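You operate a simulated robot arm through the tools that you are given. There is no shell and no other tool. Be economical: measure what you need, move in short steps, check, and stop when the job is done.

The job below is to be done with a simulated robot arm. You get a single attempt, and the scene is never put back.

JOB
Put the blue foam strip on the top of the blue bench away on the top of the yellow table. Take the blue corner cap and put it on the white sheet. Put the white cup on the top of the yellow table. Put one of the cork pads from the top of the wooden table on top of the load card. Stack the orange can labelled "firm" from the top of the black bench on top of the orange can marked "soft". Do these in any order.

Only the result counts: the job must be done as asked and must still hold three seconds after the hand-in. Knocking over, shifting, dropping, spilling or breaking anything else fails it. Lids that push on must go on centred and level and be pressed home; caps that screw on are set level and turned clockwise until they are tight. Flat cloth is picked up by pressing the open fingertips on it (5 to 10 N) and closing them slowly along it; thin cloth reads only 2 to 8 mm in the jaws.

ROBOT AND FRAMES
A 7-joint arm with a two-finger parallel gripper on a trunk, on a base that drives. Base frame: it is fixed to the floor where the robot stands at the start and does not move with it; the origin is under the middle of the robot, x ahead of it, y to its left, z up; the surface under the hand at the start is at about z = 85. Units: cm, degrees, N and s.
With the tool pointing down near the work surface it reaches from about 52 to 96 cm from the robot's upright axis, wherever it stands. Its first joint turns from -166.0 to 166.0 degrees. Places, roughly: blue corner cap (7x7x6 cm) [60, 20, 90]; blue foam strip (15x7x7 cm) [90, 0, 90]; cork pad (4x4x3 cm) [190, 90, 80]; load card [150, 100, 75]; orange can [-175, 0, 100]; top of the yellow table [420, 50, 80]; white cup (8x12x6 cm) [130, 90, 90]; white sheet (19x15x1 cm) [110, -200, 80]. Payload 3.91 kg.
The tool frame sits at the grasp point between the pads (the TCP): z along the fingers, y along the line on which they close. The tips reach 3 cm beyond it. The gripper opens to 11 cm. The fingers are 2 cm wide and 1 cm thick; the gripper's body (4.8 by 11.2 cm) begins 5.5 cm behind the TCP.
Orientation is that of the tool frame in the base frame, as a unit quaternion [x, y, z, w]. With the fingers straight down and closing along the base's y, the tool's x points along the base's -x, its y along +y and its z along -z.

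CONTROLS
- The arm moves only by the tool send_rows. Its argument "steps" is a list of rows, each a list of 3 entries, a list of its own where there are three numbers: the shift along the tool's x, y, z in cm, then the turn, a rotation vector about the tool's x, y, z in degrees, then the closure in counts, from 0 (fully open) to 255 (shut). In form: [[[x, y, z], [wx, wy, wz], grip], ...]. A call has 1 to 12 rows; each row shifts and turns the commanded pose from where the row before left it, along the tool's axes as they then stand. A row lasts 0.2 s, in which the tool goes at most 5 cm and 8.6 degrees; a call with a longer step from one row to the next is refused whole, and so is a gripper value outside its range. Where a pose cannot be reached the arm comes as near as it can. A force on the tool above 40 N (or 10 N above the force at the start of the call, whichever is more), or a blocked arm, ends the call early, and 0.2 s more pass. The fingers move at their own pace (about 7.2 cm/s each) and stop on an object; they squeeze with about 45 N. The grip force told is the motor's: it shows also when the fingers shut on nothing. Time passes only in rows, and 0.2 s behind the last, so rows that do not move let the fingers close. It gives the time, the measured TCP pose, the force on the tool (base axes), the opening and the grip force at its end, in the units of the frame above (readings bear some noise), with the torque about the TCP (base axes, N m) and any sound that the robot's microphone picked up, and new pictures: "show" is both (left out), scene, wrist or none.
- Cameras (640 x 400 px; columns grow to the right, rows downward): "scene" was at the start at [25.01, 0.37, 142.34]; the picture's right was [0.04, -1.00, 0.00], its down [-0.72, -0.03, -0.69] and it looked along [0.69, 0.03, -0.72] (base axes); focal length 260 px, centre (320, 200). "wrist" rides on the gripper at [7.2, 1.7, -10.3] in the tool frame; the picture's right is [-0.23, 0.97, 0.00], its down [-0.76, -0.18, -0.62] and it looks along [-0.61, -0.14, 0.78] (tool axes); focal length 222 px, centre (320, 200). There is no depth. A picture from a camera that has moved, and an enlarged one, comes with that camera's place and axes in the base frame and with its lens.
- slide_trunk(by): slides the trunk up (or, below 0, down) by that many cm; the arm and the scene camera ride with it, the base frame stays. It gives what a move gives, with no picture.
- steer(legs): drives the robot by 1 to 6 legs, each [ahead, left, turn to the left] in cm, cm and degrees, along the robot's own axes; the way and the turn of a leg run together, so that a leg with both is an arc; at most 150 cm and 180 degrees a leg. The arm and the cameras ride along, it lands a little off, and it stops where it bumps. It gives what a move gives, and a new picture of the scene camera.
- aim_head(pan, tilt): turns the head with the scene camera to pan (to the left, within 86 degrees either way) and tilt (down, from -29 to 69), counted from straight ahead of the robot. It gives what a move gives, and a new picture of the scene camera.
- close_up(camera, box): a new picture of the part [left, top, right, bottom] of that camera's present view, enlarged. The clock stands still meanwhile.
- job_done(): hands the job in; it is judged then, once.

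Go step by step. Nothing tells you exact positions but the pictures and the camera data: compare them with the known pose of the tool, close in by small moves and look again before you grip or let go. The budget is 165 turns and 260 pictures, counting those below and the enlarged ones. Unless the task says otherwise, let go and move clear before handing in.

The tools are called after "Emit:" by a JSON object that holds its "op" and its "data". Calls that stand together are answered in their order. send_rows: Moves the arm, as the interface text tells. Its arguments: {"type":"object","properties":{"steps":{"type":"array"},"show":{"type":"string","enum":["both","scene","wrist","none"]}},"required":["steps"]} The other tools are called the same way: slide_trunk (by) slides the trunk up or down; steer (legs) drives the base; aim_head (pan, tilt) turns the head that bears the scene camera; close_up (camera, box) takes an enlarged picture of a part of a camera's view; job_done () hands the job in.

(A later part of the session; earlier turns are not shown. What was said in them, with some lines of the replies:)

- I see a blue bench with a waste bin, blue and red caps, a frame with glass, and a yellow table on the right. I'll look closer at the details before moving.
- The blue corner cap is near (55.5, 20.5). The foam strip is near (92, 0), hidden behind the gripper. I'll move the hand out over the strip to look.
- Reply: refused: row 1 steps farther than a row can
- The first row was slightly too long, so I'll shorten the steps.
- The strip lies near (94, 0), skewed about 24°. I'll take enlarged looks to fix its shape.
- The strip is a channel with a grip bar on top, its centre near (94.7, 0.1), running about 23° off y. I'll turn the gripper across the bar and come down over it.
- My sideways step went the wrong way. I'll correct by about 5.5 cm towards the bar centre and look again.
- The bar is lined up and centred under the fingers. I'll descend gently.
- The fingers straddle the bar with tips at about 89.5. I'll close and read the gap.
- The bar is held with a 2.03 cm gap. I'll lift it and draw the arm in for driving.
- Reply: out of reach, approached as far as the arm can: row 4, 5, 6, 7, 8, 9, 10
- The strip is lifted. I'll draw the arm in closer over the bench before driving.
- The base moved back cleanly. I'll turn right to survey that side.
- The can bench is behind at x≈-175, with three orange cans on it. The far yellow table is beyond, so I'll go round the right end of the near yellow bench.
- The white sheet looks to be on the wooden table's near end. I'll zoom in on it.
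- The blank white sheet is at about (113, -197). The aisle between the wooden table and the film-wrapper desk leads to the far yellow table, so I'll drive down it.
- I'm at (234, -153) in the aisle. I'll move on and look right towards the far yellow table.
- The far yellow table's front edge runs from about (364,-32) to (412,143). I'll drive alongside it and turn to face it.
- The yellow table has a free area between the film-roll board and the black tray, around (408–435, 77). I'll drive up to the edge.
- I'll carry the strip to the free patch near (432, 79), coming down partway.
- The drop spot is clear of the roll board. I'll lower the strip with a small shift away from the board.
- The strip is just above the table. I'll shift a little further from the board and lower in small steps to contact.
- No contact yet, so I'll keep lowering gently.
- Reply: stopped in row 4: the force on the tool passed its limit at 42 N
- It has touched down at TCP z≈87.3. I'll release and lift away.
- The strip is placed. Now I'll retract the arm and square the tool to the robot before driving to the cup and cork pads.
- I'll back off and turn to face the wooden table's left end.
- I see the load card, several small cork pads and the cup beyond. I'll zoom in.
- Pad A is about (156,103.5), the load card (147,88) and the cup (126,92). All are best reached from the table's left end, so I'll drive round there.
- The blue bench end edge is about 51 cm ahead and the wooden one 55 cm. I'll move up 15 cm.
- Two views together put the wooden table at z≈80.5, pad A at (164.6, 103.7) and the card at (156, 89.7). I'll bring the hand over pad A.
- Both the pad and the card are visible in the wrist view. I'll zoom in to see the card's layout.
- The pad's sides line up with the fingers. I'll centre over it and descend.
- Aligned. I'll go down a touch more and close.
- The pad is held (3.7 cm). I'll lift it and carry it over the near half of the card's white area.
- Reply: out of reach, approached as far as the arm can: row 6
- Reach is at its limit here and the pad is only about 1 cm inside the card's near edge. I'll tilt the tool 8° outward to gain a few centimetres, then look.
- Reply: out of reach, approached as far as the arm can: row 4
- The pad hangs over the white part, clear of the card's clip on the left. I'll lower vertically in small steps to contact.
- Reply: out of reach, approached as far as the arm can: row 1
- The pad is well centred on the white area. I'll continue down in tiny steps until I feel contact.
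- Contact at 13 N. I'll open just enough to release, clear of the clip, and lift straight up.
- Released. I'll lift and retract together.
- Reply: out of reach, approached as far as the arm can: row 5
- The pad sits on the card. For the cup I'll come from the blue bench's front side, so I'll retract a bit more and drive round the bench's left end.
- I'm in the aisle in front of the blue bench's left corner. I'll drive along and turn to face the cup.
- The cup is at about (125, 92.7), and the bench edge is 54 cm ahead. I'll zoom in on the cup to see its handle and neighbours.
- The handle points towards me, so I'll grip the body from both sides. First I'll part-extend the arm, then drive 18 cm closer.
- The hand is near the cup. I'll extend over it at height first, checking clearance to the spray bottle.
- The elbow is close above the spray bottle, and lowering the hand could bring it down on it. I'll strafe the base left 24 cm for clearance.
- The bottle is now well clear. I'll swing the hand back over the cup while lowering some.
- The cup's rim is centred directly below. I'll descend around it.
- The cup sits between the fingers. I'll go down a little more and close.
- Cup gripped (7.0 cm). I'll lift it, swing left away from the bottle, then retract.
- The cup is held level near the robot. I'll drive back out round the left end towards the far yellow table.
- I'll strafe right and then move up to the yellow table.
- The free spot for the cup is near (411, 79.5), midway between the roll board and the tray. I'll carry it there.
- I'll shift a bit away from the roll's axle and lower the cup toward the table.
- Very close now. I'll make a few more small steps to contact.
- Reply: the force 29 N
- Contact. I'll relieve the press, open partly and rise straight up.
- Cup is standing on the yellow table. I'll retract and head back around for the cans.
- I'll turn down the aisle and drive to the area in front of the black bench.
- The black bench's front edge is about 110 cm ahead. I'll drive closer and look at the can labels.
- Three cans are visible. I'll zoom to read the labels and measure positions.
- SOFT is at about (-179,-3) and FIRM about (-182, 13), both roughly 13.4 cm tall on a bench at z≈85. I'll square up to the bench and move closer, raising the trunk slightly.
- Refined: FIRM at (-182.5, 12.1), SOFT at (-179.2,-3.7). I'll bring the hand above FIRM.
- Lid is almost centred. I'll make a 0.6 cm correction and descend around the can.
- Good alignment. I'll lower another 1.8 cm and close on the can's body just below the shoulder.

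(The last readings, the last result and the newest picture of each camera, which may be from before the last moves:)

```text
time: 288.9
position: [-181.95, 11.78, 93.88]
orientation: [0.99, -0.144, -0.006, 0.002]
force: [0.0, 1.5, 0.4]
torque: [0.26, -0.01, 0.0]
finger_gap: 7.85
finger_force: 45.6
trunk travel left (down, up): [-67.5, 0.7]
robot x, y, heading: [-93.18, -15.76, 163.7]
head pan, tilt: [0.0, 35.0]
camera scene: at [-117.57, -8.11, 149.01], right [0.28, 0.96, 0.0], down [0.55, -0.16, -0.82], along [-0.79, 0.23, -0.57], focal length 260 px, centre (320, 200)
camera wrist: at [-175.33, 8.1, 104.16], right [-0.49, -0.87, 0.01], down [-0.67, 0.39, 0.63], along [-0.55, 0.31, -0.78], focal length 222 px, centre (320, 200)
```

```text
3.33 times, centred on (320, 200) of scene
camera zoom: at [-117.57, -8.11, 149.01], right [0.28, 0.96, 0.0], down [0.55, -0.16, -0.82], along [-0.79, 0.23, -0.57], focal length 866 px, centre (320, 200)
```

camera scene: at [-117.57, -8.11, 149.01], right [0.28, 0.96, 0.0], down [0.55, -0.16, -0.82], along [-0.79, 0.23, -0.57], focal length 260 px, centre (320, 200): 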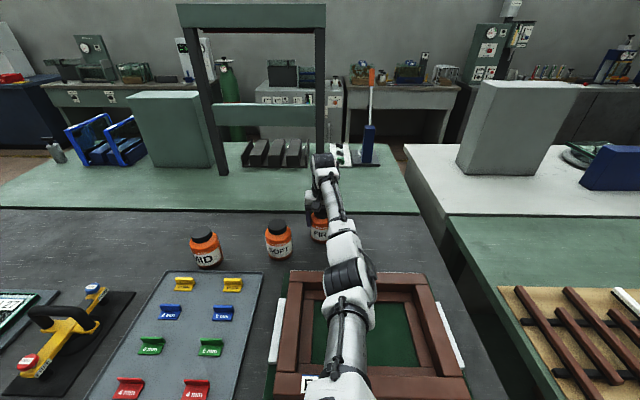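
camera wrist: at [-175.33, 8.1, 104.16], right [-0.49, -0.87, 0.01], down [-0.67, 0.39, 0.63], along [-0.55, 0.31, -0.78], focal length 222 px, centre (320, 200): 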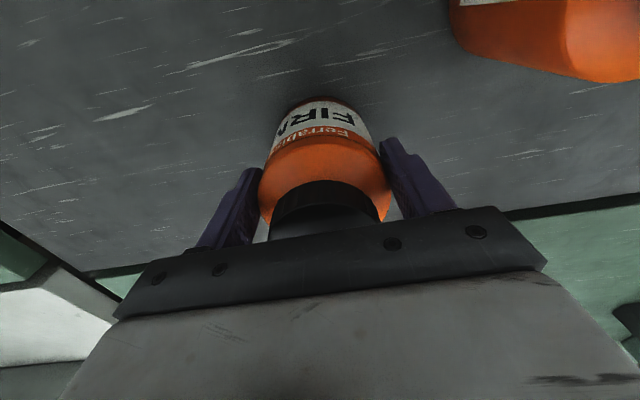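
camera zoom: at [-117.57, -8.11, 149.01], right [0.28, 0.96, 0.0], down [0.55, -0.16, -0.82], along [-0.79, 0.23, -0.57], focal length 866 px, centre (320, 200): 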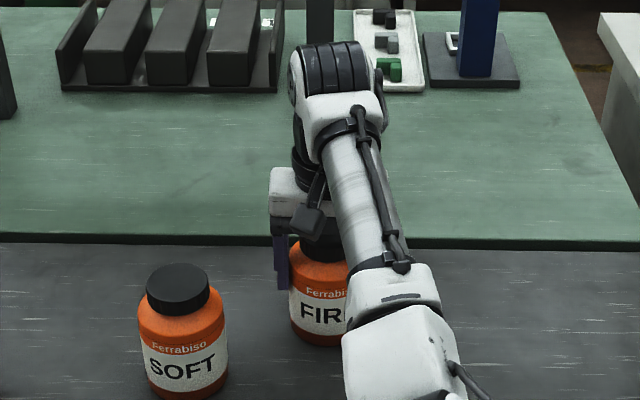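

FIRM is gripped (7.85 cm). I'll lift it 16.5 cm and carry it over SOFT using the measured offset between the two cans.

Emit:
{"op": "send_rows", "data": {"steps": [[[0, 0, -2], [0, 0, 0], 255], [[0, 0, -4], [0, 0, 0], 255], [[1, 0, -4], [0, 0, 0], 255], [[1.8, 0, -4], [0, 0, 0], 255], [[1.8, 0, -3], [0, 0, 0], 255], [[1, 4.7, 0], [0, 0, 0], 255], [[1, 4.7, 0], [0, 0, 0], 255], [[1, 4.8, 0], [0, 0, 0], 255], [[0, 0, 0], [0, 0, 0], 255]]}}

Emit:
{"op": "close_up", "data": {"camera": "scene", "box": [220, 140, 340, 280]}}

```text
time: 290.9
position: [-178.24, -3.94, 110.92]
orientation: [0.99, -0.144, -0.005, 0.003]
force: [-0.6, -0.8, -1.3]
torque: [-0.03, 0.01, 0.0]
finger_gap: 7.83
finger_force: 44.9
trunk travel left (down, up): [-67.5, 0.7]
robot x, y, heading: [-93.03, -15.71, 163.3]
head pan, tilt: [0.0, 35.0]
camera scene: at [-117.58, -8.04, 149.0], right [0.28, 0.96, 0.0], down [0.55, -0.16, -0.82], along [-0.79, 0.23, -0.57], focal length 260 px, centre (320, 200)
camera wrist: at [-171.78, -7.58, 121.14], right [-0.5, -0.87, 0.01], down [-0.67, 0.39, 0.63], along [-0.55, 0.31, -0.78], focal length 222 px, centre (320, 200)
```

scene: 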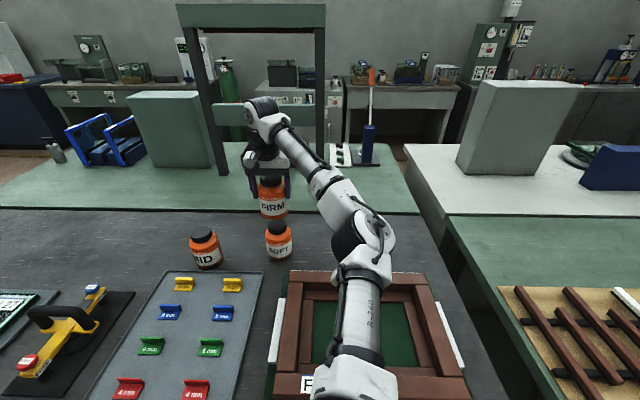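
wrist: 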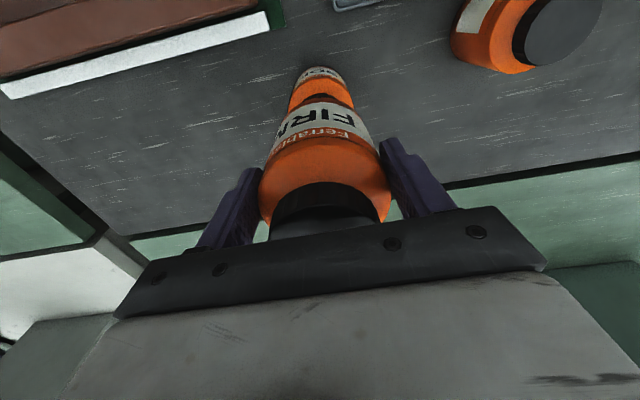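

```text
2.86 times, centred on (280, 210) of scene
camera zoom: at [-117.58, -8.04, 149.0], right [0.28, 0.96, 0.0], down [0.55, -0.16, -0.82], along [-0.79, 0.23, -0.57], focal length 742 px, centre (434, 171)
```

zoom: 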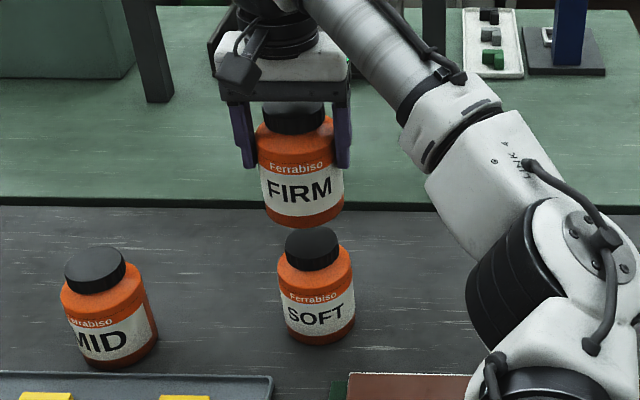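

FIRM looks aligned above SOFT to within a few millimetres. I'll lower it gently to contact.

Emit:
{"op": "send_rows", "data": {"steps": [[[0, -0.15, 1.5], [0, 0, 0], 255], [[0, 0, 1], [0, 0, 0], 255], [[0, 0, 0.4], [0, 0, 0], 255], [[0, 0, 0.3], [0, 0, 0], 255], [[0, 0, 0], [0, 0, 0], 255]], "show": "none"}}

Emit:
{"op": "close_up", "data": {"camera": "scene", "box": [220, 140, 340, 280]}}

```text
time: 292.1
position: [-178.34, -3.64, 107.59]
orientation: [0.99, -0.144, -0.005, 0.001]
force: [-0.1, -0.5, -3.1]
torque: [0.01, -0.04, 0.0]
finger_gap: 7.82
finger_force: 45.3
trunk travel left (down, up): [-67.5, 0.7]
robot x, y, heading: [-93.03, -15.74, 163.3]
head pan, tilt: [0.0, 35.0]
```

```text
2.86 times, centred on (280, 210) of scene
camera zoom: at [-117.61, -8.11, 149.0], right [0.28, 0.96, 0.0], down [0.55, -0.16, -0.82], along [-0.79, 0.23, -0.57], focal length 742 px, centre (434, 171)
```

zoom: 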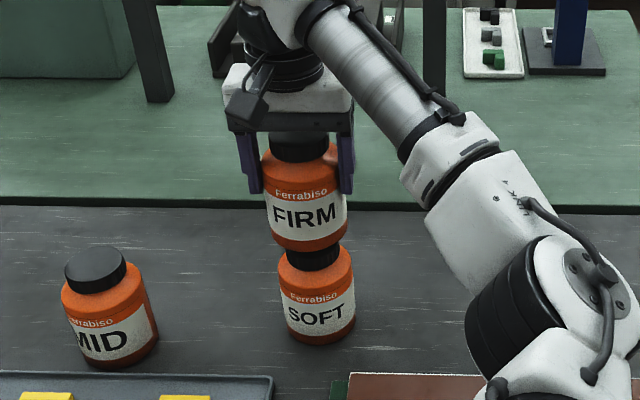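

It's nearly touching, with FIRM about 3 mm left. I'll nudge and lower in tiny steps.

Emit:
{"op": "send_rows", "data": {"steps": [[[0, -0.3, 0], [0, 0, 0], 255], [[0, 0, 0.2], [0, 0, 0], 255], [[0, 0, 0.2], [0, 0, 0], 255], [[0, 0, 0], [0, 0, 0], 255]], "show": "none"}}

```text
time: 293.1
position: [-178.38, -3.54, 107.32]
orientation: [0.99, -0.144, -0.004, 0.002]
force: [0.3, 0.7, -2.9]
torque: [-0.04, -0.02, -0.02]
finger_gap: 7.82
finger_force: 45.1
trunk travel left (down, up): [-67.5, 0.7]
robot x, y, heading: [-92.5, -15.85, 163.7]
head pan, tilt: [0.0, 35.0]
```

Emit:
{"op": "send_rows", "data": {"steps": [[[0, 0, 0.2], [0, 0, 0], 255], [[0, 0, 0.2], [0, 0, 0], 255], [[0, 0, 0], [0, 0, 0], 255]], "show": "none"}}

Emit:
{"op": "close_up", "data": {"camera": "scene", "box": [220, 140, 340, 280]}}

```text
time: 293.9
position: [-178.42, -3.44, 106.71]
orientation: [0.99, -0.143, -0.005, 0.002]
force: [0.2, 0.5, -2.7]
torque: [-0.02, -0.04, 0.0]
finger_gap: 7.82
finger_force: 44.5
trunk travel left (down, up): [-67.5, 0.7]
robot x, y, heading: [-92.94, -15.71, 163.3]
head pan, tilt: [0.0, 35.0]
```

```text
2.86 times, centred on (280, 210) of scene
camera zoom: at [-117.61, -8.11, 149.0], right [0.28, 0.96, 0.0], down [0.55, -0.16, -0.82], along [-0.79, 0.23, -0.57], focal length 742 px, centre (434, 171)
```

zoom: 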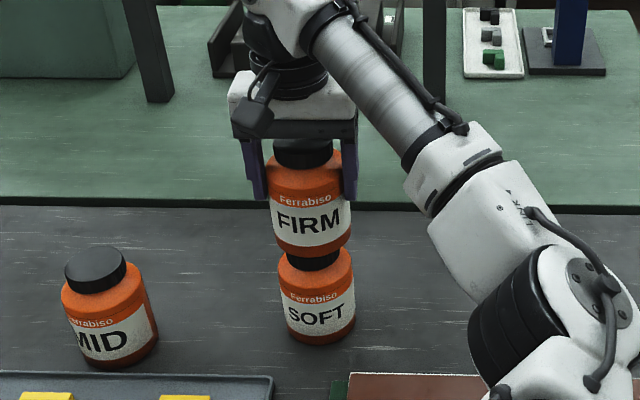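

Well aligned, but no contact yet. I'll continue down.

Emit:
{"op": "send_rows", "data": {"steps": [[[0, 0, 0.25], [0, 0, 0], 255], [[0, 0, 0.2], [0, 0, 0], 255], [[0, 0, 0.2], [0, 0, 0], 255], [[0, 0, 0], [0, 0, 0], 255]], "show": "none"}}

```text
time: 294.9
position: [-178.46, -3.49, 106.04]
orientation: [0.99, -0.144, -0.004, 0.002]
force: [-0.3, 0.0, -2.6]
torque: [0.01, -0.01, 0.01]
finger_gap: 7.82
finger_force: 44.8
trunk travel left (down, up): [-67.5, 0.7]
robot x, y, heading: [-92.56, -15.51, 163.4]
head pan, tilt: [0.0, 35.0]
```

Emit:
{"op": "send_rows", "data": {"steps": [[[0, 0, 0.2], [0, 0, 0], 255], [[0, 0, 0.2], [0, 0, 0], 255], [[0, 0, 0.2], [0, 0, 0], 255], [[0, 0, 0], [0, 0, 0], 255]], "show": "wrist"}}

Emit:
{"op": "close_up", "data": {"camera": "scene", "box": [240, 160, 320, 270]}}

```text
time: 295.9
position: [-178.36, -3.45, 105.79]
orientation: [0.99, -0.144, -0.007, 0.002]
force: [-2.5, 0.8, 19.0]
torque: [0.31, -0.05, 0.02]
finger_gap: 7.83
finger_force: 45.2
trunk travel left (down, up): [-67.5, 0.7]
robot x, y, heading: [-93.05, -15.77, 163.4]
head pan, tilt: [0.0, 35.0]
camera wrist: at [-171.69, -7.17, 116.17], right [-0.49, -0.87, 0.01], down [-0.67, 0.39, 0.63], along [-0.55, 0.31, -0.77], focal length 222 px, centre (320, 200)
```

wrist: 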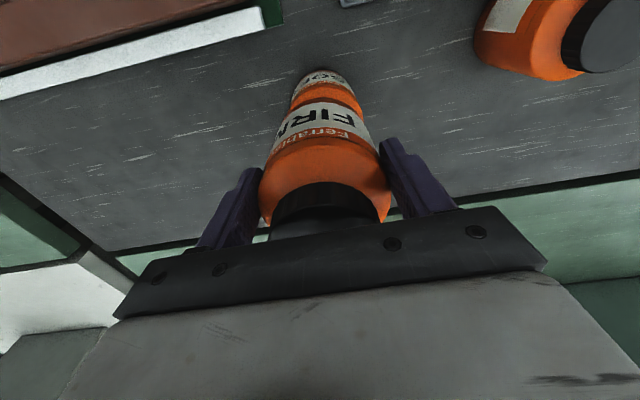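

```text
3.64 times, centred on (280, 215) of scene
camera zoom: at [-117.4, -8.14, 149.07], right [0.28, 0.96, 0.0], down [0.55, -0.16, -0.82], along [-0.79, 0.23, -0.57], focal length 945 px, centre (466, 146)
```

zoom: 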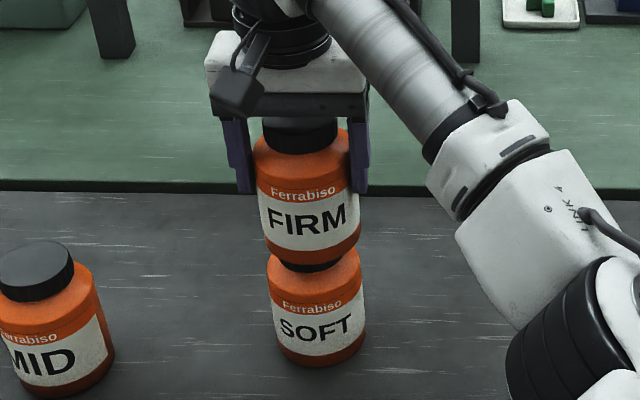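

Firm contact and good alignment. I'll relieve the load, release slowly and rise.

Emit:
{"op": "send_rows", "data": {"steps": [[[0, 0, -0.2], [0, 0, 0], 255], [[0, 0, 0], [0, 0, 0], 66], [[0, 0, 0], [0, 0, 0], 50], [[0, 0, 0], [0, 0, 0], 30], [[0, 0, 0], [0, 0, 0], 10], [[0, 0, 0], [0, 0, 0], 0]], "show": "wrist"}}

Emit:
{"op": "close_up", "data": {"camera": "scene", "box": [240, 160, 320, 270]}}

```text
time: 297.3
position: [-178.38, -3.5, 105.75]
orientation: [0.99, -0.144, -0.004, 0.001]
force: [-0.1, 0.0, -0.2]
torque: [-0.02, -0.02, 0.03]
finger_gap: 10.99
finger_force: 0.1
trunk travel left (down, up): [-67.5, 0.7]
robot x, y, heading: [-93.04, -15.44, 163.4]
head pan, tilt: [0.0, 35.0]
camera wrist: at [-171.79, -7.15, 116.11], right [-0.49, -0.87, 0.01], down [-0.67, 0.39, 0.63], along [-0.55, 0.31, -0.78], focal length 222 px, centre (320, 200)
```

wrist: 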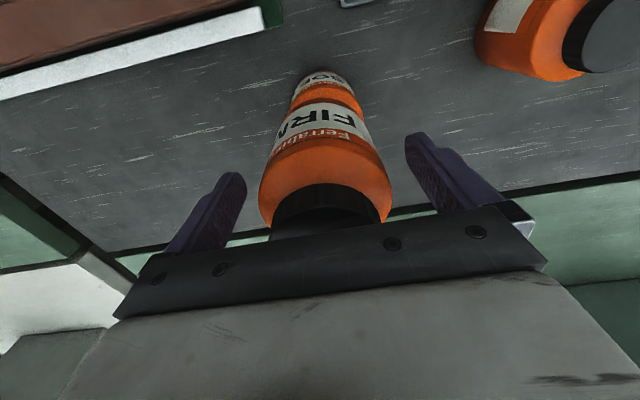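

```text
3.64 times, centred on (280, 215) of scene
camera zoom: at [-117.57, -8.12, 149.01], right [0.28, 0.96, 0.0], down [0.55, -0.16, -0.82], along [-0.79, 0.23, -0.57], focal length 945 px, centre (466, 146)
```

zoom: 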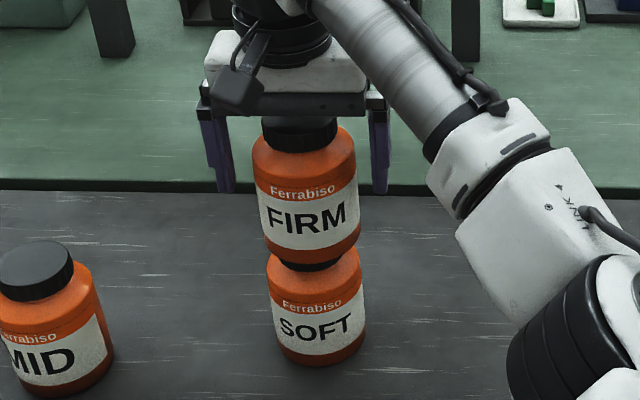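

The stack stands free. I'll rise straight up, then retract.

Emit:
{"op": "send_rows", "data": {"steps": [[[0, 0, -2], [0, 0, 0], 0], [[0, 0, -3.5], [0, 0, 0], 0], [[0, 0, -4], [0, 0, 0], 0], [[0, 0, -4], [0, 0, 0], 0], [[4.7, 0, -0.5], [0, 0, 0], 0], [[4.7, 0, 0], [0, 0, 0], 0], [[4.7, 0, 0], [0, 0, 0], 0], [[4.7, 0, 0], [0, 0, 0], 0], [[4.7, 0, 0], [0, 0, 0], 0], [[4.7, 0, 0], [0, 0, 0], 0], [[4.7, 0, 0], [0, 0, 0], 0], [[0, 0, 0], [0, 0, 0], 0]], "show": "scene"}}

```text
time: 299.9
position: [-146.83, -12.74, 119.56]
orientation: [0.989, -0.145, -0.004, 0.002]
force: [0.0, -0.4, 0.1]
torque: [0.0, -0.01, -0.02]
finger_gap: 10.97
finger_force: 0.1
trunk travel left (down, up): [-67.5, 0.7]
robot x, y, heading: [-92.89, -15.22, 163.5]
head pan, tilt: [0.0, 35.0]
camera scene: at [-117.61, -8.1, 149.0], right [0.28, 0.96, 0.0], down [0.55, -0.16, -0.82], along [-0.79, 0.23, -0.57], focal length 260 px, centre (320, 200)
```

scene: 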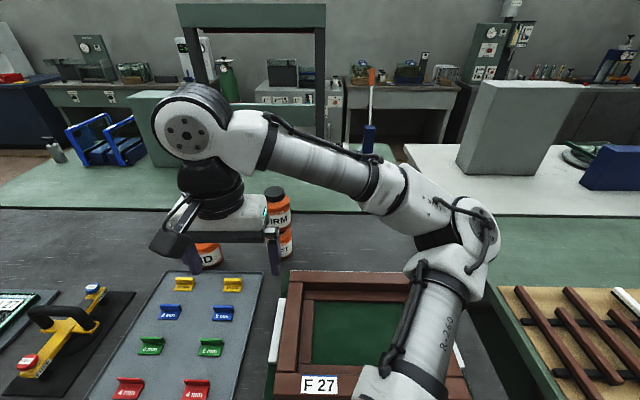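

Stack is good. I'll go back to the start position for the corner cap.

Emit:
{"op": "steer", "data": {"legs": [[-58, 0, 0], [0, 0, -163.5]]}}

Emit:
{"op": "slide_trunk", "data": {"by": -5}}

Emit:
{"op": "aim_head", "data": {"pan": 5, "tilt": 46}}

```text
time: 310.1
position: [14.69, -17.82, 119.61]
orientation: [-0.012, 1.0, 0.002, 0.005]
force: [-0.3, -0.1, -0.1]
torque: [0.0, -0.01, 0.01]
finger_gap: 11.0
finger_force: 0.1
trunk travel left (down, up): [-67.5, 0.7]
robot x, y, heading: [-37.43, -31.7, 1.3]
head pan, tilt: [0.0, 35.0]
camera scene: at [-11.64, -31.2, 149.01], right [0.02, -1.0, 0.0], down [-0.57, -0.01, -0.82], along [0.82, 0.02, -0.57], focal length 260 px, centre (320, 200)
```

scene: 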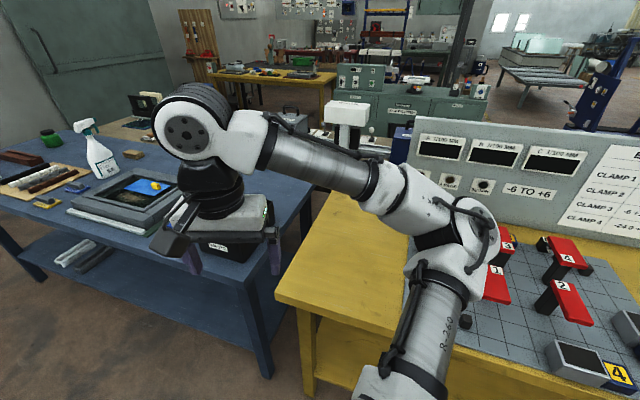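

```text
time: 311.0
position: [14.65, -17.81, 114.59]
orientation: [-0.013, 1.0, 0.003, 0.005]
force: [-0.4, 1.2, -0.4]
torque: [0.02, 0.03, -0.01]
finger_gap: 11.0
finger_force: 0.0
trunk travel left (down, up): [-62.5, 5.7]
robot x, y, heading: [-37.17, -31.58, 1.4]
head pan, tilt: [0.0, 35.0]
```

```text
time: 311.7
position: [14.66, -17.8, 114.57]
orientation: [-0.012, 1.0, 0.003, 0.004]
force: [0.6, 0.1, -0.4]
torque: [0.0, 0.01, 0.0]
finger_gap: 11.0
finger_force: 0.0
trunk travel left (down, up): [-62.5, 5.7]
robot x, y, heading: [-37.28, -31.75, 1.3]
head pan, tilt: [5.0, 46.0]
camera scene: at [-12.44, -30.51, 142.39], right [0.11, -0.99, 0.0], down [-0.71, -0.08, -0.7], along [0.69, 0.08, -0.72], focal length 260 px, centre (320, 200)
```

scene: 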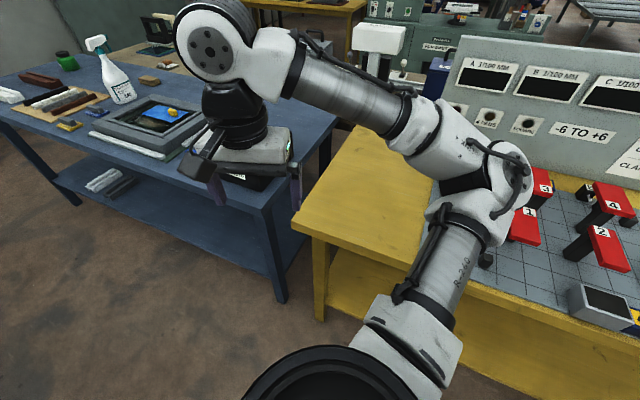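

I'll strafe left and move up to the blue bench.

Emit:
{"op": "steer", "data": {"legs": [[0, 42, -1.3], [30, 0, 0]]}}

```text
time: 317.1
position: [44.35, 22.66, 114.53]
orientation: [-0.002, 1.0, 0.003, 0.004]
force: [0.4, 0.8, 0.2]
torque: [0.05, -0.01, -0.02]
finger_gap: 10.99
finger_force: 0.0
trunk travel left (down, up): [-62.5, 5.7]
robot x, y, heading: [-8.23, 9.88, 0.1]
head pan, tilt: [5.0, 46.0]
camera scene: at [17.08, 10.61, 142.36], right [0.09, -1.0, 0.0], down [-0.72, -0.06, -0.69], along [0.69, 0.06, -0.72], focal length 260 px, centre (320, 200)
```

scene: 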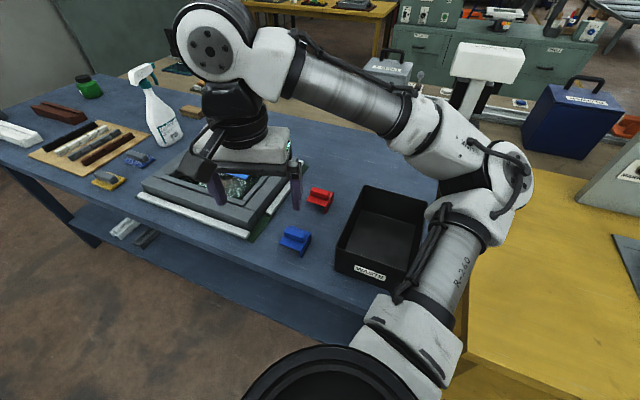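

The cap is confirmed at about (55.3, 20.4). I'll bring the hand over it for a wrist view.

Emit:
{"op": "send_rows", "data": {"steps": [[[-3.8, -0.7, 3], [0, 0, 0], 0], [[-3.8, -0.7, 3], [0, 0, 0], 0], [[-3.4, -0.8, 3], [0, 0, 0], 0], [[0, 0, 0], [0, 0, 0], 0]], "show": "wrist"}}

Emit:
{"op": "close_up", "data": {"camera": "wrist", "box": [240, 60, 440, 180]}}

Emit:
{"op": "close_up", "data": {"camera": "scene", "box": [250, 190, 350, 270]}}

```text
time: 318.1
position: [55.56, 20.78, 105.59]
orientation: [-0.002, 1.0, 0.003, 0.005]
force: [0.2, 0.2, 0.8]
torque: [-0.03, 0.0, 0.02]
finger_gap: 10.99
finger_force: 0.0
trunk travel left (down, up): [-62.5, 5.7]
robot x, y, heading: [-8.22, 9.79, 0.3]
head pan, tilt: [5.0, 46.0]
camera wrist: at [48.28, 22.28, 115.95], right [0.22, 0.97, 0.01], down [0.76, -0.18, 0.63], along [0.62, -0.14, -0.78], focal length 222 px, centre (320, 200)
```

wrist: 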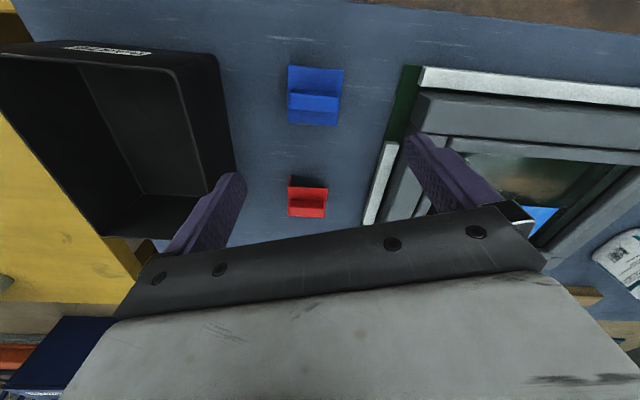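

```text
3.20 times, centred on (340, 120) of wrist
camera zoom: at [48.28, 22.28, 115.95], right [0.22, 0.97, 0.01], down [0.76, -0.18, 0.63], along [0.62, -0.14, -0.78], focal length 711 px, centre (256, 456)
```

zoom: 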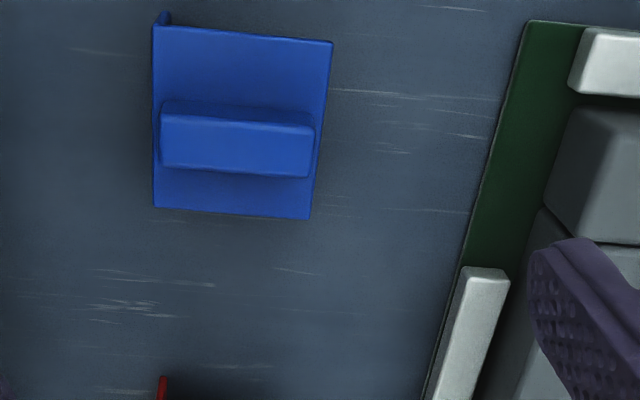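

```text
5.00 times, centred on (300, 230) of scene
camera zoom: at [16.97, 10.61, 142.39], right [0.09, -1.0, 0.0], down [-0.72, -0.06, -0.69], along [0.69, 0.06, -0.72], focal length 1299 px, centre (420, 50)
```

zoom: 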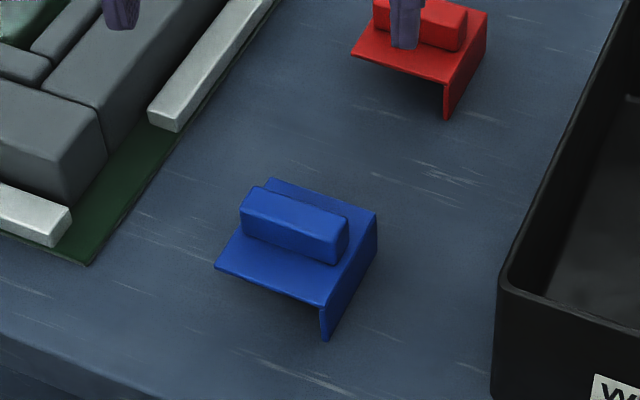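

The cap's grip bar runs about 16° off y, centred near (55.1, 20.2). I'll rotate the gripper across it.

Emit:
{"op": "send_rows", "data": {"steps": [[[0.46, -0.58, 0], [0, 0, -8.2], 0], [[0, 0, 0], [0, 0, -8.2], 0], [[0, 0, 0], [0, 0, -8.2], 0], [[0, 0, 0], [0, 0, -8.2], 0], [[0, 0, 0], [0, 0, -8.2], 0], [[0, 0, 0], [0, 0, -8.2], 0], [[0, 0, 1], [0, 0, -8.2], 0], [[0, 0, 2], [0, 0, -8.2], 0], [[0, 0, 2], [0, 0, -8.2], 0], [[0, 0, 0], [0, 0, 0], 0]], "show": "wrist"}}

```text
time: 320.3
position: [55.13, 20.03, 100.67]
orientation: [-0.602, 0.799, 0.0, 0.006]
force: [-0.6, 0.7, 0.5]
torque: [-0.02, -0.03, -0.03]
finger_gap: 10.99
finger_force: 0.0
trunk travel left (down, up): [-62.5, 5.7]
robot x, y, heading: [-8.19, 9.97, 0.4]
head pan, tilt: [5.0, 46.0]
camera wrist: at [51.32, 13.43, 110.96], right [-0.87, 0.49, -0.01], down [0.37, 0.68, 0.63], along [0.31, 0.55, -0.78], focal length 222 px, centre (320, 200)
```

wrist: 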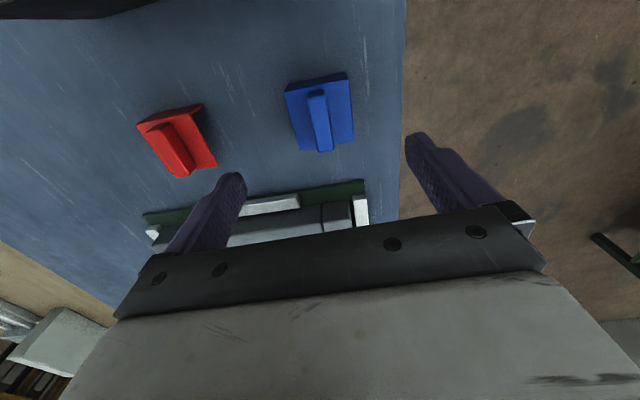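

Centred. I'll turn 3° back and descend to the same grasp height as the strip.

Emit:
{"op": "send_rows", "data": {"steps": [[[0, 0, 3], [0, 0, 3], 0], [[0, 0, 3], [0, 0, 0], 0], [[0, 0, 1.8], [0, 0, 0], 0], [[0, 0, 0], [0, 0, 0], 0]], "show": "wrist"}}

Emit:
{"op": "close_up", "data": {"camera": "scene", "box": [250, 190, 350, 270]}}

```text
time: 321.3
position: [55.21, 20.07, 92.97]
orientation: [-0.58, 0.815, -0.002, 0.006]
force: [0.0, -0.4, -0.6]
torque: [0.03, 0.03, 0.04]
finger_gap: 11.0
finger_force: 0.0
trunk travel left (down, up): [-62.5, 5.7]
robot x, y, heading: [-8.02, 9.82, -0.0]
head pan, tilt: [5.0, 46.0]
camera wrist: at [51.09, 13.69, 103.19], right [-0.85, 0.53, -0.01], down [0.41, 0.66, 0.63], along [0.34, 0.53, -0.78], focal length 222 px, centre (320, 200)
```

wrist: 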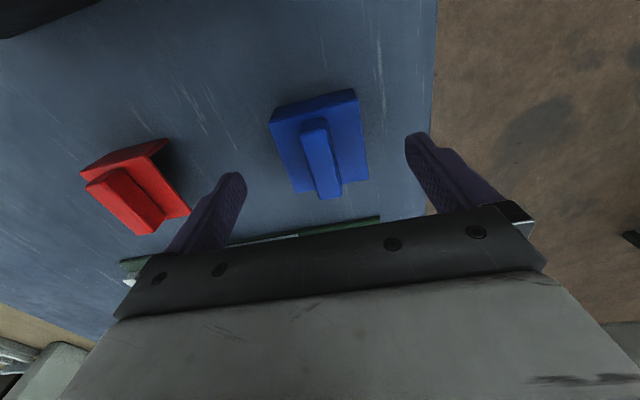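

```text
5.00 times, centred on (300, 230) of scene
camera zoom: at [16.98, 10.6, 142.4], right [0.09, -1.0, 0.0], down [-0.72, -0.06, -0.69], along [0.69, 0.06, -0.72], focal length 1299 px, centre (420, 50)
```

zoom: 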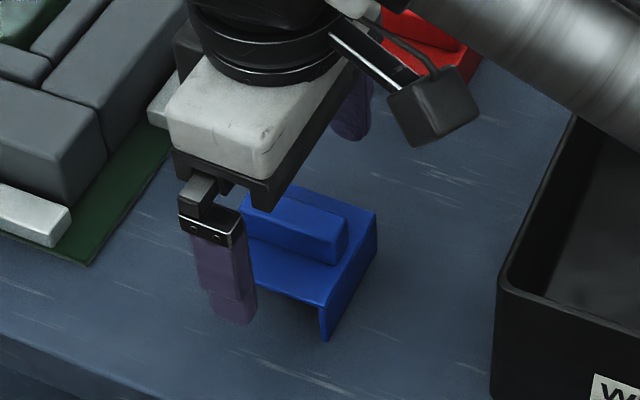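

I'll lower 0.8 cm and close, checking the gap.

Emit:
{"op": "send_rows", "data": {"steps": [[[0.3, 0, 0.8], [0, 0, 0], 0], [[0, 0, 0], [0, 0, 0], 100], [[0, 0, 0], [0, 0, 0], 180], [[0, 0, 0], [0, 0, 0], 255], [[0, 0, 0], [0, 0, 0], 255], [[0, 0, 0], [0, 0, 0], 255]], "show": "wrist"}}

Emit:
{"op": "close_up", "data": {"camera": "scene", "box": [250, 190, 350, 270]}}

```text
time: 322.7
position: [55.05, 19.66, 92.53]
orientation: [-0.58, 0.814, -0.004, 0.008]
force: [2.5, 0.0, 6.2]
torque: [-0.01, 0.1, 0.0]
finger_gap: 1.66
finger_force: 44.5
trunk travel left (down, up): [-62.5, 5.7]
robot x, y, heading: [-8.03, 9.7, 0.2]
head pan, tilt: [5.0, 46.0]
camera wrist: at [50.8, 13.25, 102.77], right [-0.85, 0.53, -0.01], down [0.41, 0.66, 0.63], along [0.35, 0.53, -0.77], focal length 222 px, centre (320, 200)
```

wrist: 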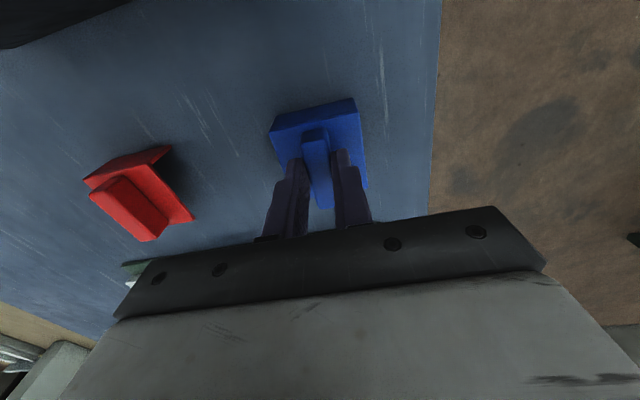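

```text
5.00 times, centred on (300, 230) of scene
camera zoom: at [16.61, 10.48, 142.5], right [0.09, -1.0, 0.0], down [-0.71, -0.06, -0.7], along [0.69, 0.06, -0.72], focal length 1299 px, centre (420, 50)
```

zoom: 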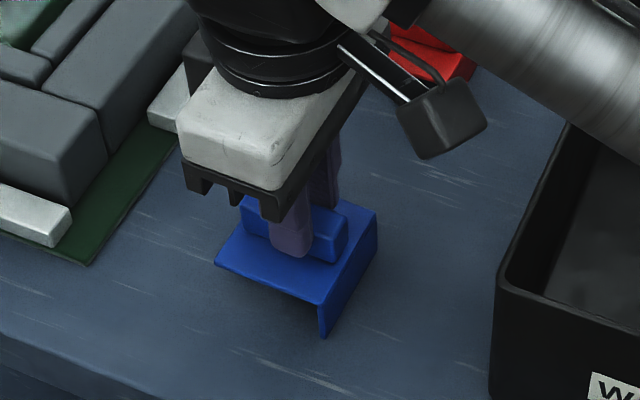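

The cap's bar is gripped (1.66 cm). I'll lift, then back away for the drive to the sheet.

Emit:
{"op": "send_rows", "data": {"steps": [[[0, 0, -2], [0, 0, 0], 255], [[0, 0, -4], [0, 0, 0], 255], [[0, 0, -4.8], [0, 0, 0], 255], [[0, 0, -4.8], [0, 0, 0], 255], [[0, 0, -4.8], [0, 0, 0], 255], [[1.5, 4, -2], [0, 0, 0], 255], [[1.5, 4, -2], [0, 0, 0], 255], [[0, 0, 0], [0, 0, 0], 255]], "show": "scene"}}

Emit:
{"op": "steer", "data": {"legs": [[-45, 0, 0], [0, 0, -90]]}}

```text
time: 324.5
position: [46.29, 19.55, 116.32]
orientation: [-0.58, 0.815, 0.0, 0.006]
force: [0.0, -0.1, -0.3]
torque: [-0.02, -0.02, 0.0]
finger_gap: 1.7
finger_force: 44.9
trunk travel left (down, up): [-62.5, 5.7]
robot x, y, heading: [-8.24, 9.86, 0.1]
head pan, tilt: [5.0, 46.0]
camera scene: at [17.05, 10.61, 142.37], right [0.09, -1.0, 0.0], down [-0.72, -0.06, -0.69], along [0.69, 0.06, -0.72], focal length 260 px, centre (320, 200)
```

scene: 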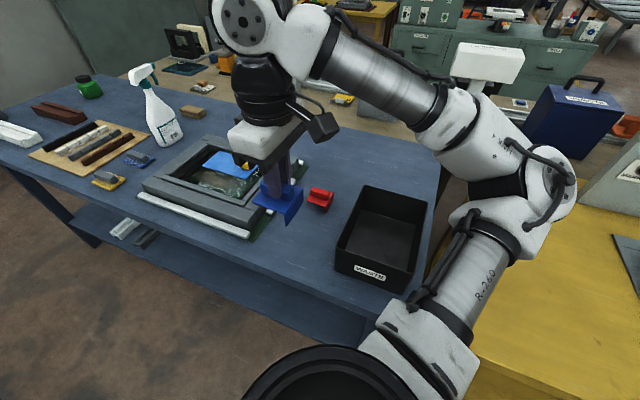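

```text
time: 331.1
position: [-42.82, -44.46, 116.36]
orientation: [0.162, 0.987, -0.004, 0.004]
force: [0.8, 0.0, 0.0]
torque: [-0.03, 0.03, -0.01]
finger_gap: 1.64
finger_force: 45.3
trunk travel left (down, up): [-62.5, 5.7]
robot x, y, heading: [-53.28, 9.59, -89.4]
head pan, tilt: [5.0, 46.0]
camera scene: at [-51.96, -15.25, 142.38], right [-1.0, -0.1, 0.0], down [-0.07, 0.72, -0.69], along [0.07, -0.69, -0.72], focal length 260 px, centre (320, 200)
```

scene: 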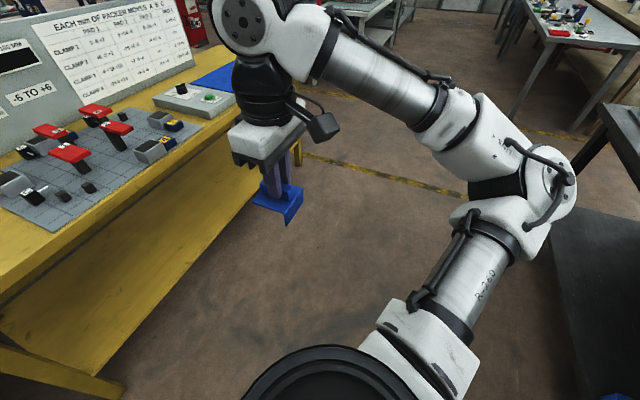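

Same corridor as before. I'll drive to the right-hand end of the wooden table.

Emit:
{"op": "steer", "data": {"legs": [[150, -6, 0], [142, 0, 0], [0, 0, 89.5], [135, 0, 0], [0, 0, 72]]}}

Emit:
{"op": "aim_head", "data": {"pan": 0, "tilt": 42}}

```text
refused: leg 1 is longer than a leg can be; nothing moved
```

```text
time: 331.8
position: [-42.81, -44.37, 116.38]
orientation: [0.161, 0.987, -0.004, 0.003]
force: [-0.4, -0.3, -0.5]
torque: [0.0, 0.02, -0.01]
finger_gap: 1.7
finger_force: 45.2
trunk travel left (down, up): [-62.5, 5.7]
robot x, y, heading: [-52.53, 10.1, -89.7]
head pan, tilt: [0.0, 42.0]
camera scene: at [-52.64, -15.6, 142.95], right [-1.0, -0.01, 0.0], down [-0.01, 0.67, -0.74], along [0.01, -0.74, -0.67], focal length 260 px, centre (320, 200)
```

scene: 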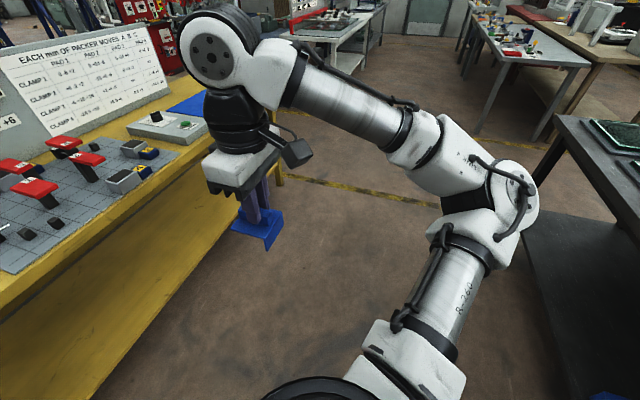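

Emit:
{"op": "steer", "data": {"legs": [[145, -6, 0], [144, 0, 0], [0, 0, 89.5], [132, 0, 0], [0, 0, 72]]}}

```text
time: 359.1
position: [83.7, -222.94, 116.41]
orientation: [0.95, -0.311, -0.003, -0.005]
force: [-0.5, 0.0, -0.8]
torque: [0.01, 0.0, 0.03]
finger_gap: 1.69
finger_force: 45.0
trunk travel left (down, up): [-62.5, 5.7]
robot x, y, heading: [76.83, -277.45, 73.1]
head pan, tilt: [0.0, 42.0]
camera scene: at [84.4, -253.32, 142.95], right [0.96, -0.29, 0.0], down [-0.2, -0.64, -0.74], along [0.22, 0.71, -0.67], focal length 260 px, centre (320, 200)
```

scene: 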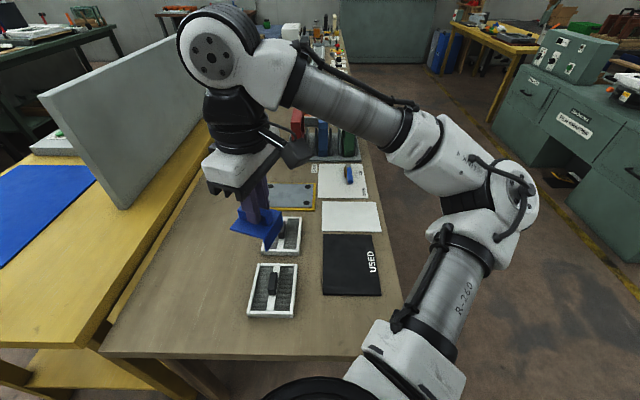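

The white sheet is at about (112.3,-199.1), within reach. I'll carry the cap over it.

Emit:
{"op": "send_rows", "data": {"steps": [[[1, -4.01, 0], [0, 0, 0], 255], [[1, -4.01, 1.5], [0, 0, 0], 255], [[1, -4.01, 1.5], [0, 0, 0], 255], [[1, -4.01, 1.5], [0, 0, 0], 255], [[1, -4.01, 1.5], [0, 0, 0], 255], [[1, -4.01, 2], [0, 0, 0], 255], [[1, -4.01, 2], [0, 0, 0], 255], [[1, -4.01, 2], [0, 0, 0], 255], [[1, -4.01, 2], [0, 0, 0], 255], [[0, 0, 0], [0, 0, 0], 255]]}}

```text
time: 361.3
position: [112.25, -198.98, 102.47]
orientation: [0.951, -0.31, -0.003, -0.005]
force: [-0.5, -0.4, -0.4]
torque: [0.03, -0.01, 0.01]
finger_gap: 1.65
finger_force: 44.8
trunk travel left (down, up): [-62.5, 5.7]
robot x, y, heading: [77.07, -277.62, 73.0]
head pan, tilt: [0.0, 42.0]
camera scene: at [84.41, -253.36, 142.96], right [0.96, -0.29, 0.0], down [-0.2, -0.64, -0.74], along [0.22, 0.71, -0.67], focal length 260 px, centre (320, 200)
camera wrist: at [117.14, -204.82, 112.82], right [-0.76, -0.65, -0.01], down [-0.51, 0.59, 0.63], along [-0.41, 0.48, -0.78], focal length 222 px, centre (320, 200)
```

scene: 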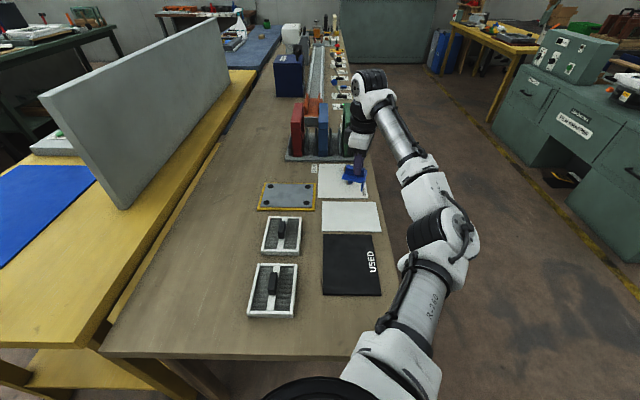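
wrist: 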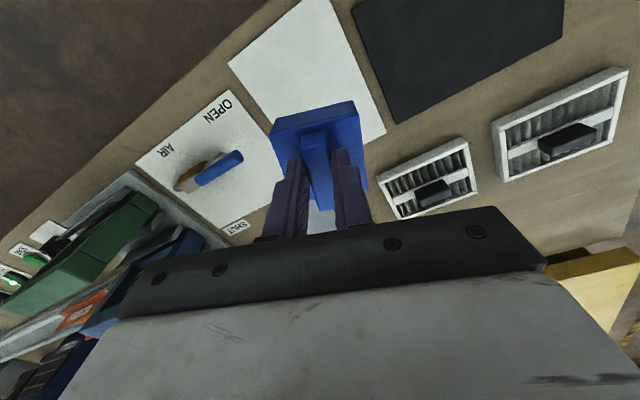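

The drop point lies well within the sheet. I'll lower the cap.

Emit:
{"op": "send_rows", "data": {"steps": [[[0.8, -0.3, 4], [0, 0, 0], 255], [[0, 0, 4], [0, 0, 0], 255], [[0, 0, 3], [0, 0, 0], 255], [[0, 0, 0.6], [0, 0, 0], 255], [[0, 0, 0], [0, 0, 0], 255]], "show": "wrist"}}

Emit:
{"op": "close_up", "data": {"camera": "scene", "box": [300, 140, 400, 260]}}

```text
time: 362.5
position: [113.12, -199.0, 91.08]
orientation: [0.951, -0.31, -0.003, -0.005]
force: [0.6, -0.6, -0.7]
torque: [-0.02, -0.01, 0.01]
finger_gap: 1.68
finger_force: 44.7
trunk travel left (down, up): [-62.5, 5.7]
robot x, y, heading: [76.95, -277.33, 72.8]
head pan, tilt: [0.0, 42.0]
camera wrist: at [117.93, -204.8, 101.23], right [-0.76, -0.65, -0.01], down [-0.51, 0.59, 0.63], along [-0.41, 0.48, -0.78], focal length 222 px, centre (320, 200)
```

wrist: 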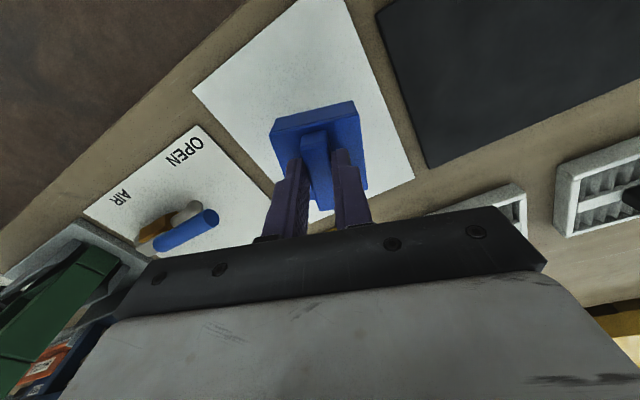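

```text
3.33 times, centred on (350, 200) of scene
camera zoom: at [84.42, -253.32, 142.95], right [0.96, -0.29, 0.0], down [-0.2, -0.64, -0.74], along [0.22, 0.71, -0.67], focal length 866 px, centre (220, 200)
```

zoom: 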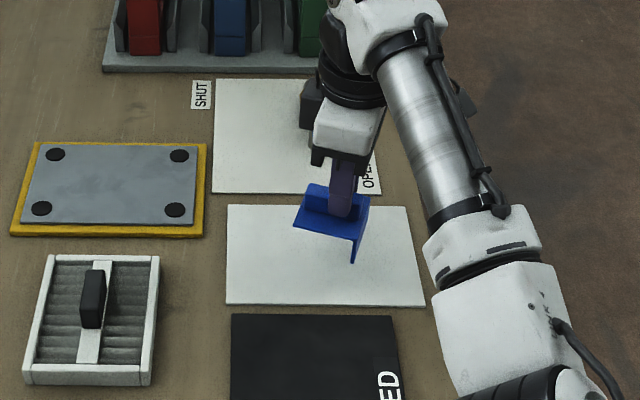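

The cap is over the sheet. I'll shift 0.8 cm toward the sheet centre and lower to contact.

Emit:
{"op": "send_rows", "data": {"steps": [[[0.3, 0.8, 0.8], [0, 0, 0], 255], [[0, 0, 0.5], [0, 0, 0], 255], [[0, 0, 0.3], [0, 0, 0], 255], [[0, 0, 0.3], [0, 0, 0], 255], [[0, 0, 0.2], [0, 0, 0], 255], [[0, 0, 0], [0, 0, 0], 255]], "show": "none"}}

```text
time: 363.9
position: [112.81, -199.8, 88.9]
orientation: [0.951, -0.31, -0.004, -0.004]
force: [0.2, -0.4, -1.0]
torque: [0.02, -0.02, -0.01]
finger_gap: 1.67
finger_force: 44.7
trunk travel left (down, up): [-62.5, 5.7]
robot x, y, heading: [76.86, -277.66, 73.1]
head pan, tilt: [0.0, 42.0]
```

Emit:
{"op": "send_rows", "data": {"steps": [[[0, 0, 0.2], [0, 0, 0], 255], [[0, 0, 0.2], [0, 0, 0], 255], [[0, 0, 0.2], [0, 0, 0], 255], [[0, 0, 0], [0, 0, 0], 255]], "show": "none"}}

Emit:
{"op": "close_up", "data": {"camera": "scene", "box": [300, 140, 400, 260]}}

```text
time: 364.9
position: [112.82, -199.88, 88.2]
orientation: [0.951, -0.311, -0.003, -0.004]
force: [-0.1, 0.1, -0.7]
torque: [-0.01, 0.03, 0.01]
finger_gap: 1.69
finger_force: 44.4
trunk travel left (down, up): [-62.5, 5.7]
robot x, y, heading: [77.12, -277.76, 72.9]
head pan, tilt: [0.0, 42.0]
```

```text
3.33 times, centred on (350, 200) of scene
camera zoom: at [84.42, -253.32, 142.95], right [0.96, -0.29, 0.0], down [-0.2, -0.64, -0.74], along [0.22, 0.71, -0.67], focal length 866 px, centre (220, 200)
```

zoom: 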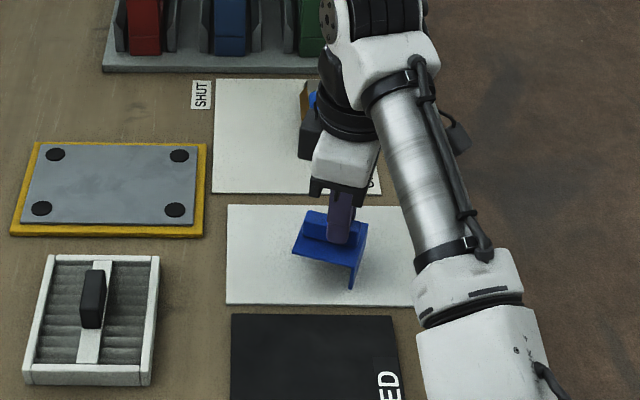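

Still free. I'll continue slowly.

Emit:
{"op": "send_rows", "data": {"steps": [[[0, 0, 0.2], [0, 0, 0], 255], [[0, 0, 0.2], [0, 0, 0], 255], [[0, 0, 0.2], [0, 0, 0], 255], [[0, 0, 0], [0, 0, 0], 255]], "show": "none"}}

```text
time: 365.9
position: [112.78, -199.76, 87.86]
orientation: [0.95, -0.311, -0.003, -0.006]
force: [0.1, 0.9, 11.1]
torque: [-0.28, -0.03, -0.03]
finger_gap: 1.66
finger_force: 45.3
trunk travel left (down, up): [-62.5, 5.7]
robot x, y, heading: [76.95, -277.37, 73.0]
head pan, tilt: [0.0, 42.0]
```

Contact at 11 N. I'll release and rise.

Emit:
{"op": "send_rows", "data": {"steps": [[[0, 0, 0], [0, 0, 0], 200], [[0, 0, 0], [0, 0, 0], 150], [[0, 0, 0], [0, 0, 0], 130], [[0, 0, 0], [0, 0, 0], 130], [[0, 0, -2.5], [0, 0, 0], 130], [[0, 0, -4.5], [0, 0, 0], 130], [[0, 0, -4.8], [0, 0, 0], 130], [[0, 0, -4.8], [0, 0, 0], 100], [[0, 0, 0], [0, 0, 0], 0]]}}

Emit:
{"op": "close_up", "data": {"camera": "scene", "box": [300, 140, 400, 260]}}

```text
time: 367.9
position: [112.82, -199.92, 104.27]
orientation: [0.951, -0.31, -0.003, -0.004]
force: [0.7, 0.0, -0.7]
torque: [0.05, 0.0, 0.03]
finger_gap: 11.01
finger_force: 0.0
trunk travel left (down, up): [-62.5, 5.7]
robot x, y, heading: [77.06, -277.72, 73.0]
head pan, tilt: [0.0, 42.0]
camera scene: at [84.43, -253.3, 142.95], right [0.96, -0.29, 0.0], down [-0.2, -0.64, -0.74], along [0.22, 0.71, -0.67], focal length 260 px, centre (320, 200)
camera wrist: at [117.74, -205.75, 114.48], right [-0.76, -0.65, 0.0], down [-0.51, 0.59, 0.63], along [-0.41, 0.48, -0.78], focal length 222 px, centre (320, 200)
```

scene: 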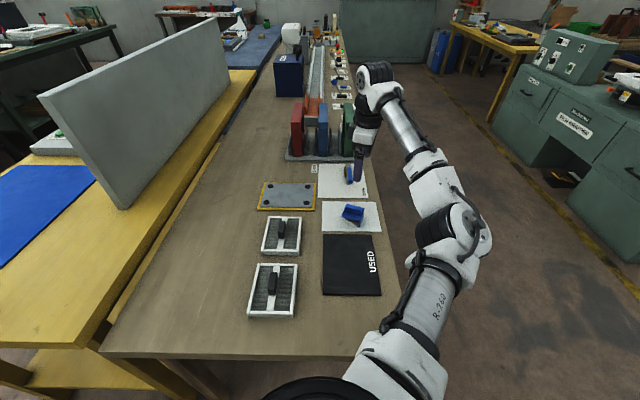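
wrist: 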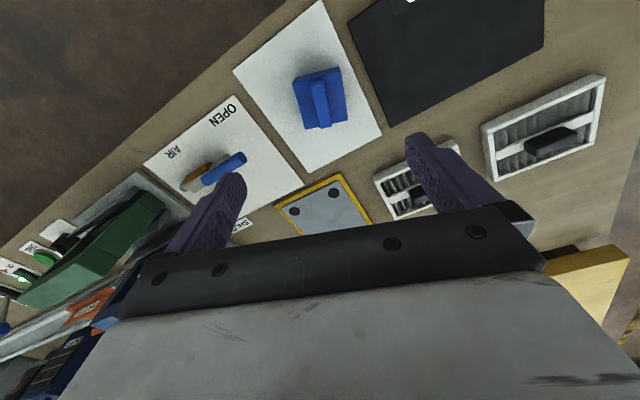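

```text
3.33 times, centred on (350, 200) of scene
camera zoom: at [84.43, -253.3, 142.95], right [0.96, -0.29, 0.0], down [-0.2, -0.64, -0.74], along [0.22, 0.71, -0.67], focal length 866 px, centre (220, 200)
```

zoom: 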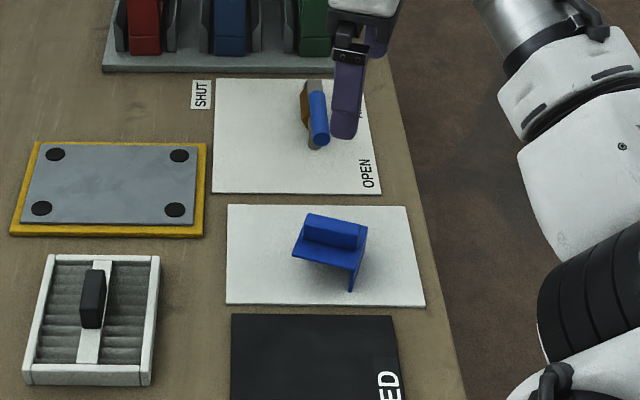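

The cap rests fully on the white sheet and the hand is clear. All five items are placed, so I'm handing in.

Emit:
{"op": "job_done", "data": {}}

```text
The job is handed in.
```

I handed the job in with all five items placed, and each looked steady when I let go; I did not go back to re-check the earlier ones before handing in.

- **Blue foam strip:** on the far yellow table.
- **White cup:** standing upright on the same yellow table.
- **Cork pad:** one pad on the white part of the load card.
- **"Firm" can:** stacked on the "soft" can on the black bench.
- **Blue corner cap:** fully on the white sheet.
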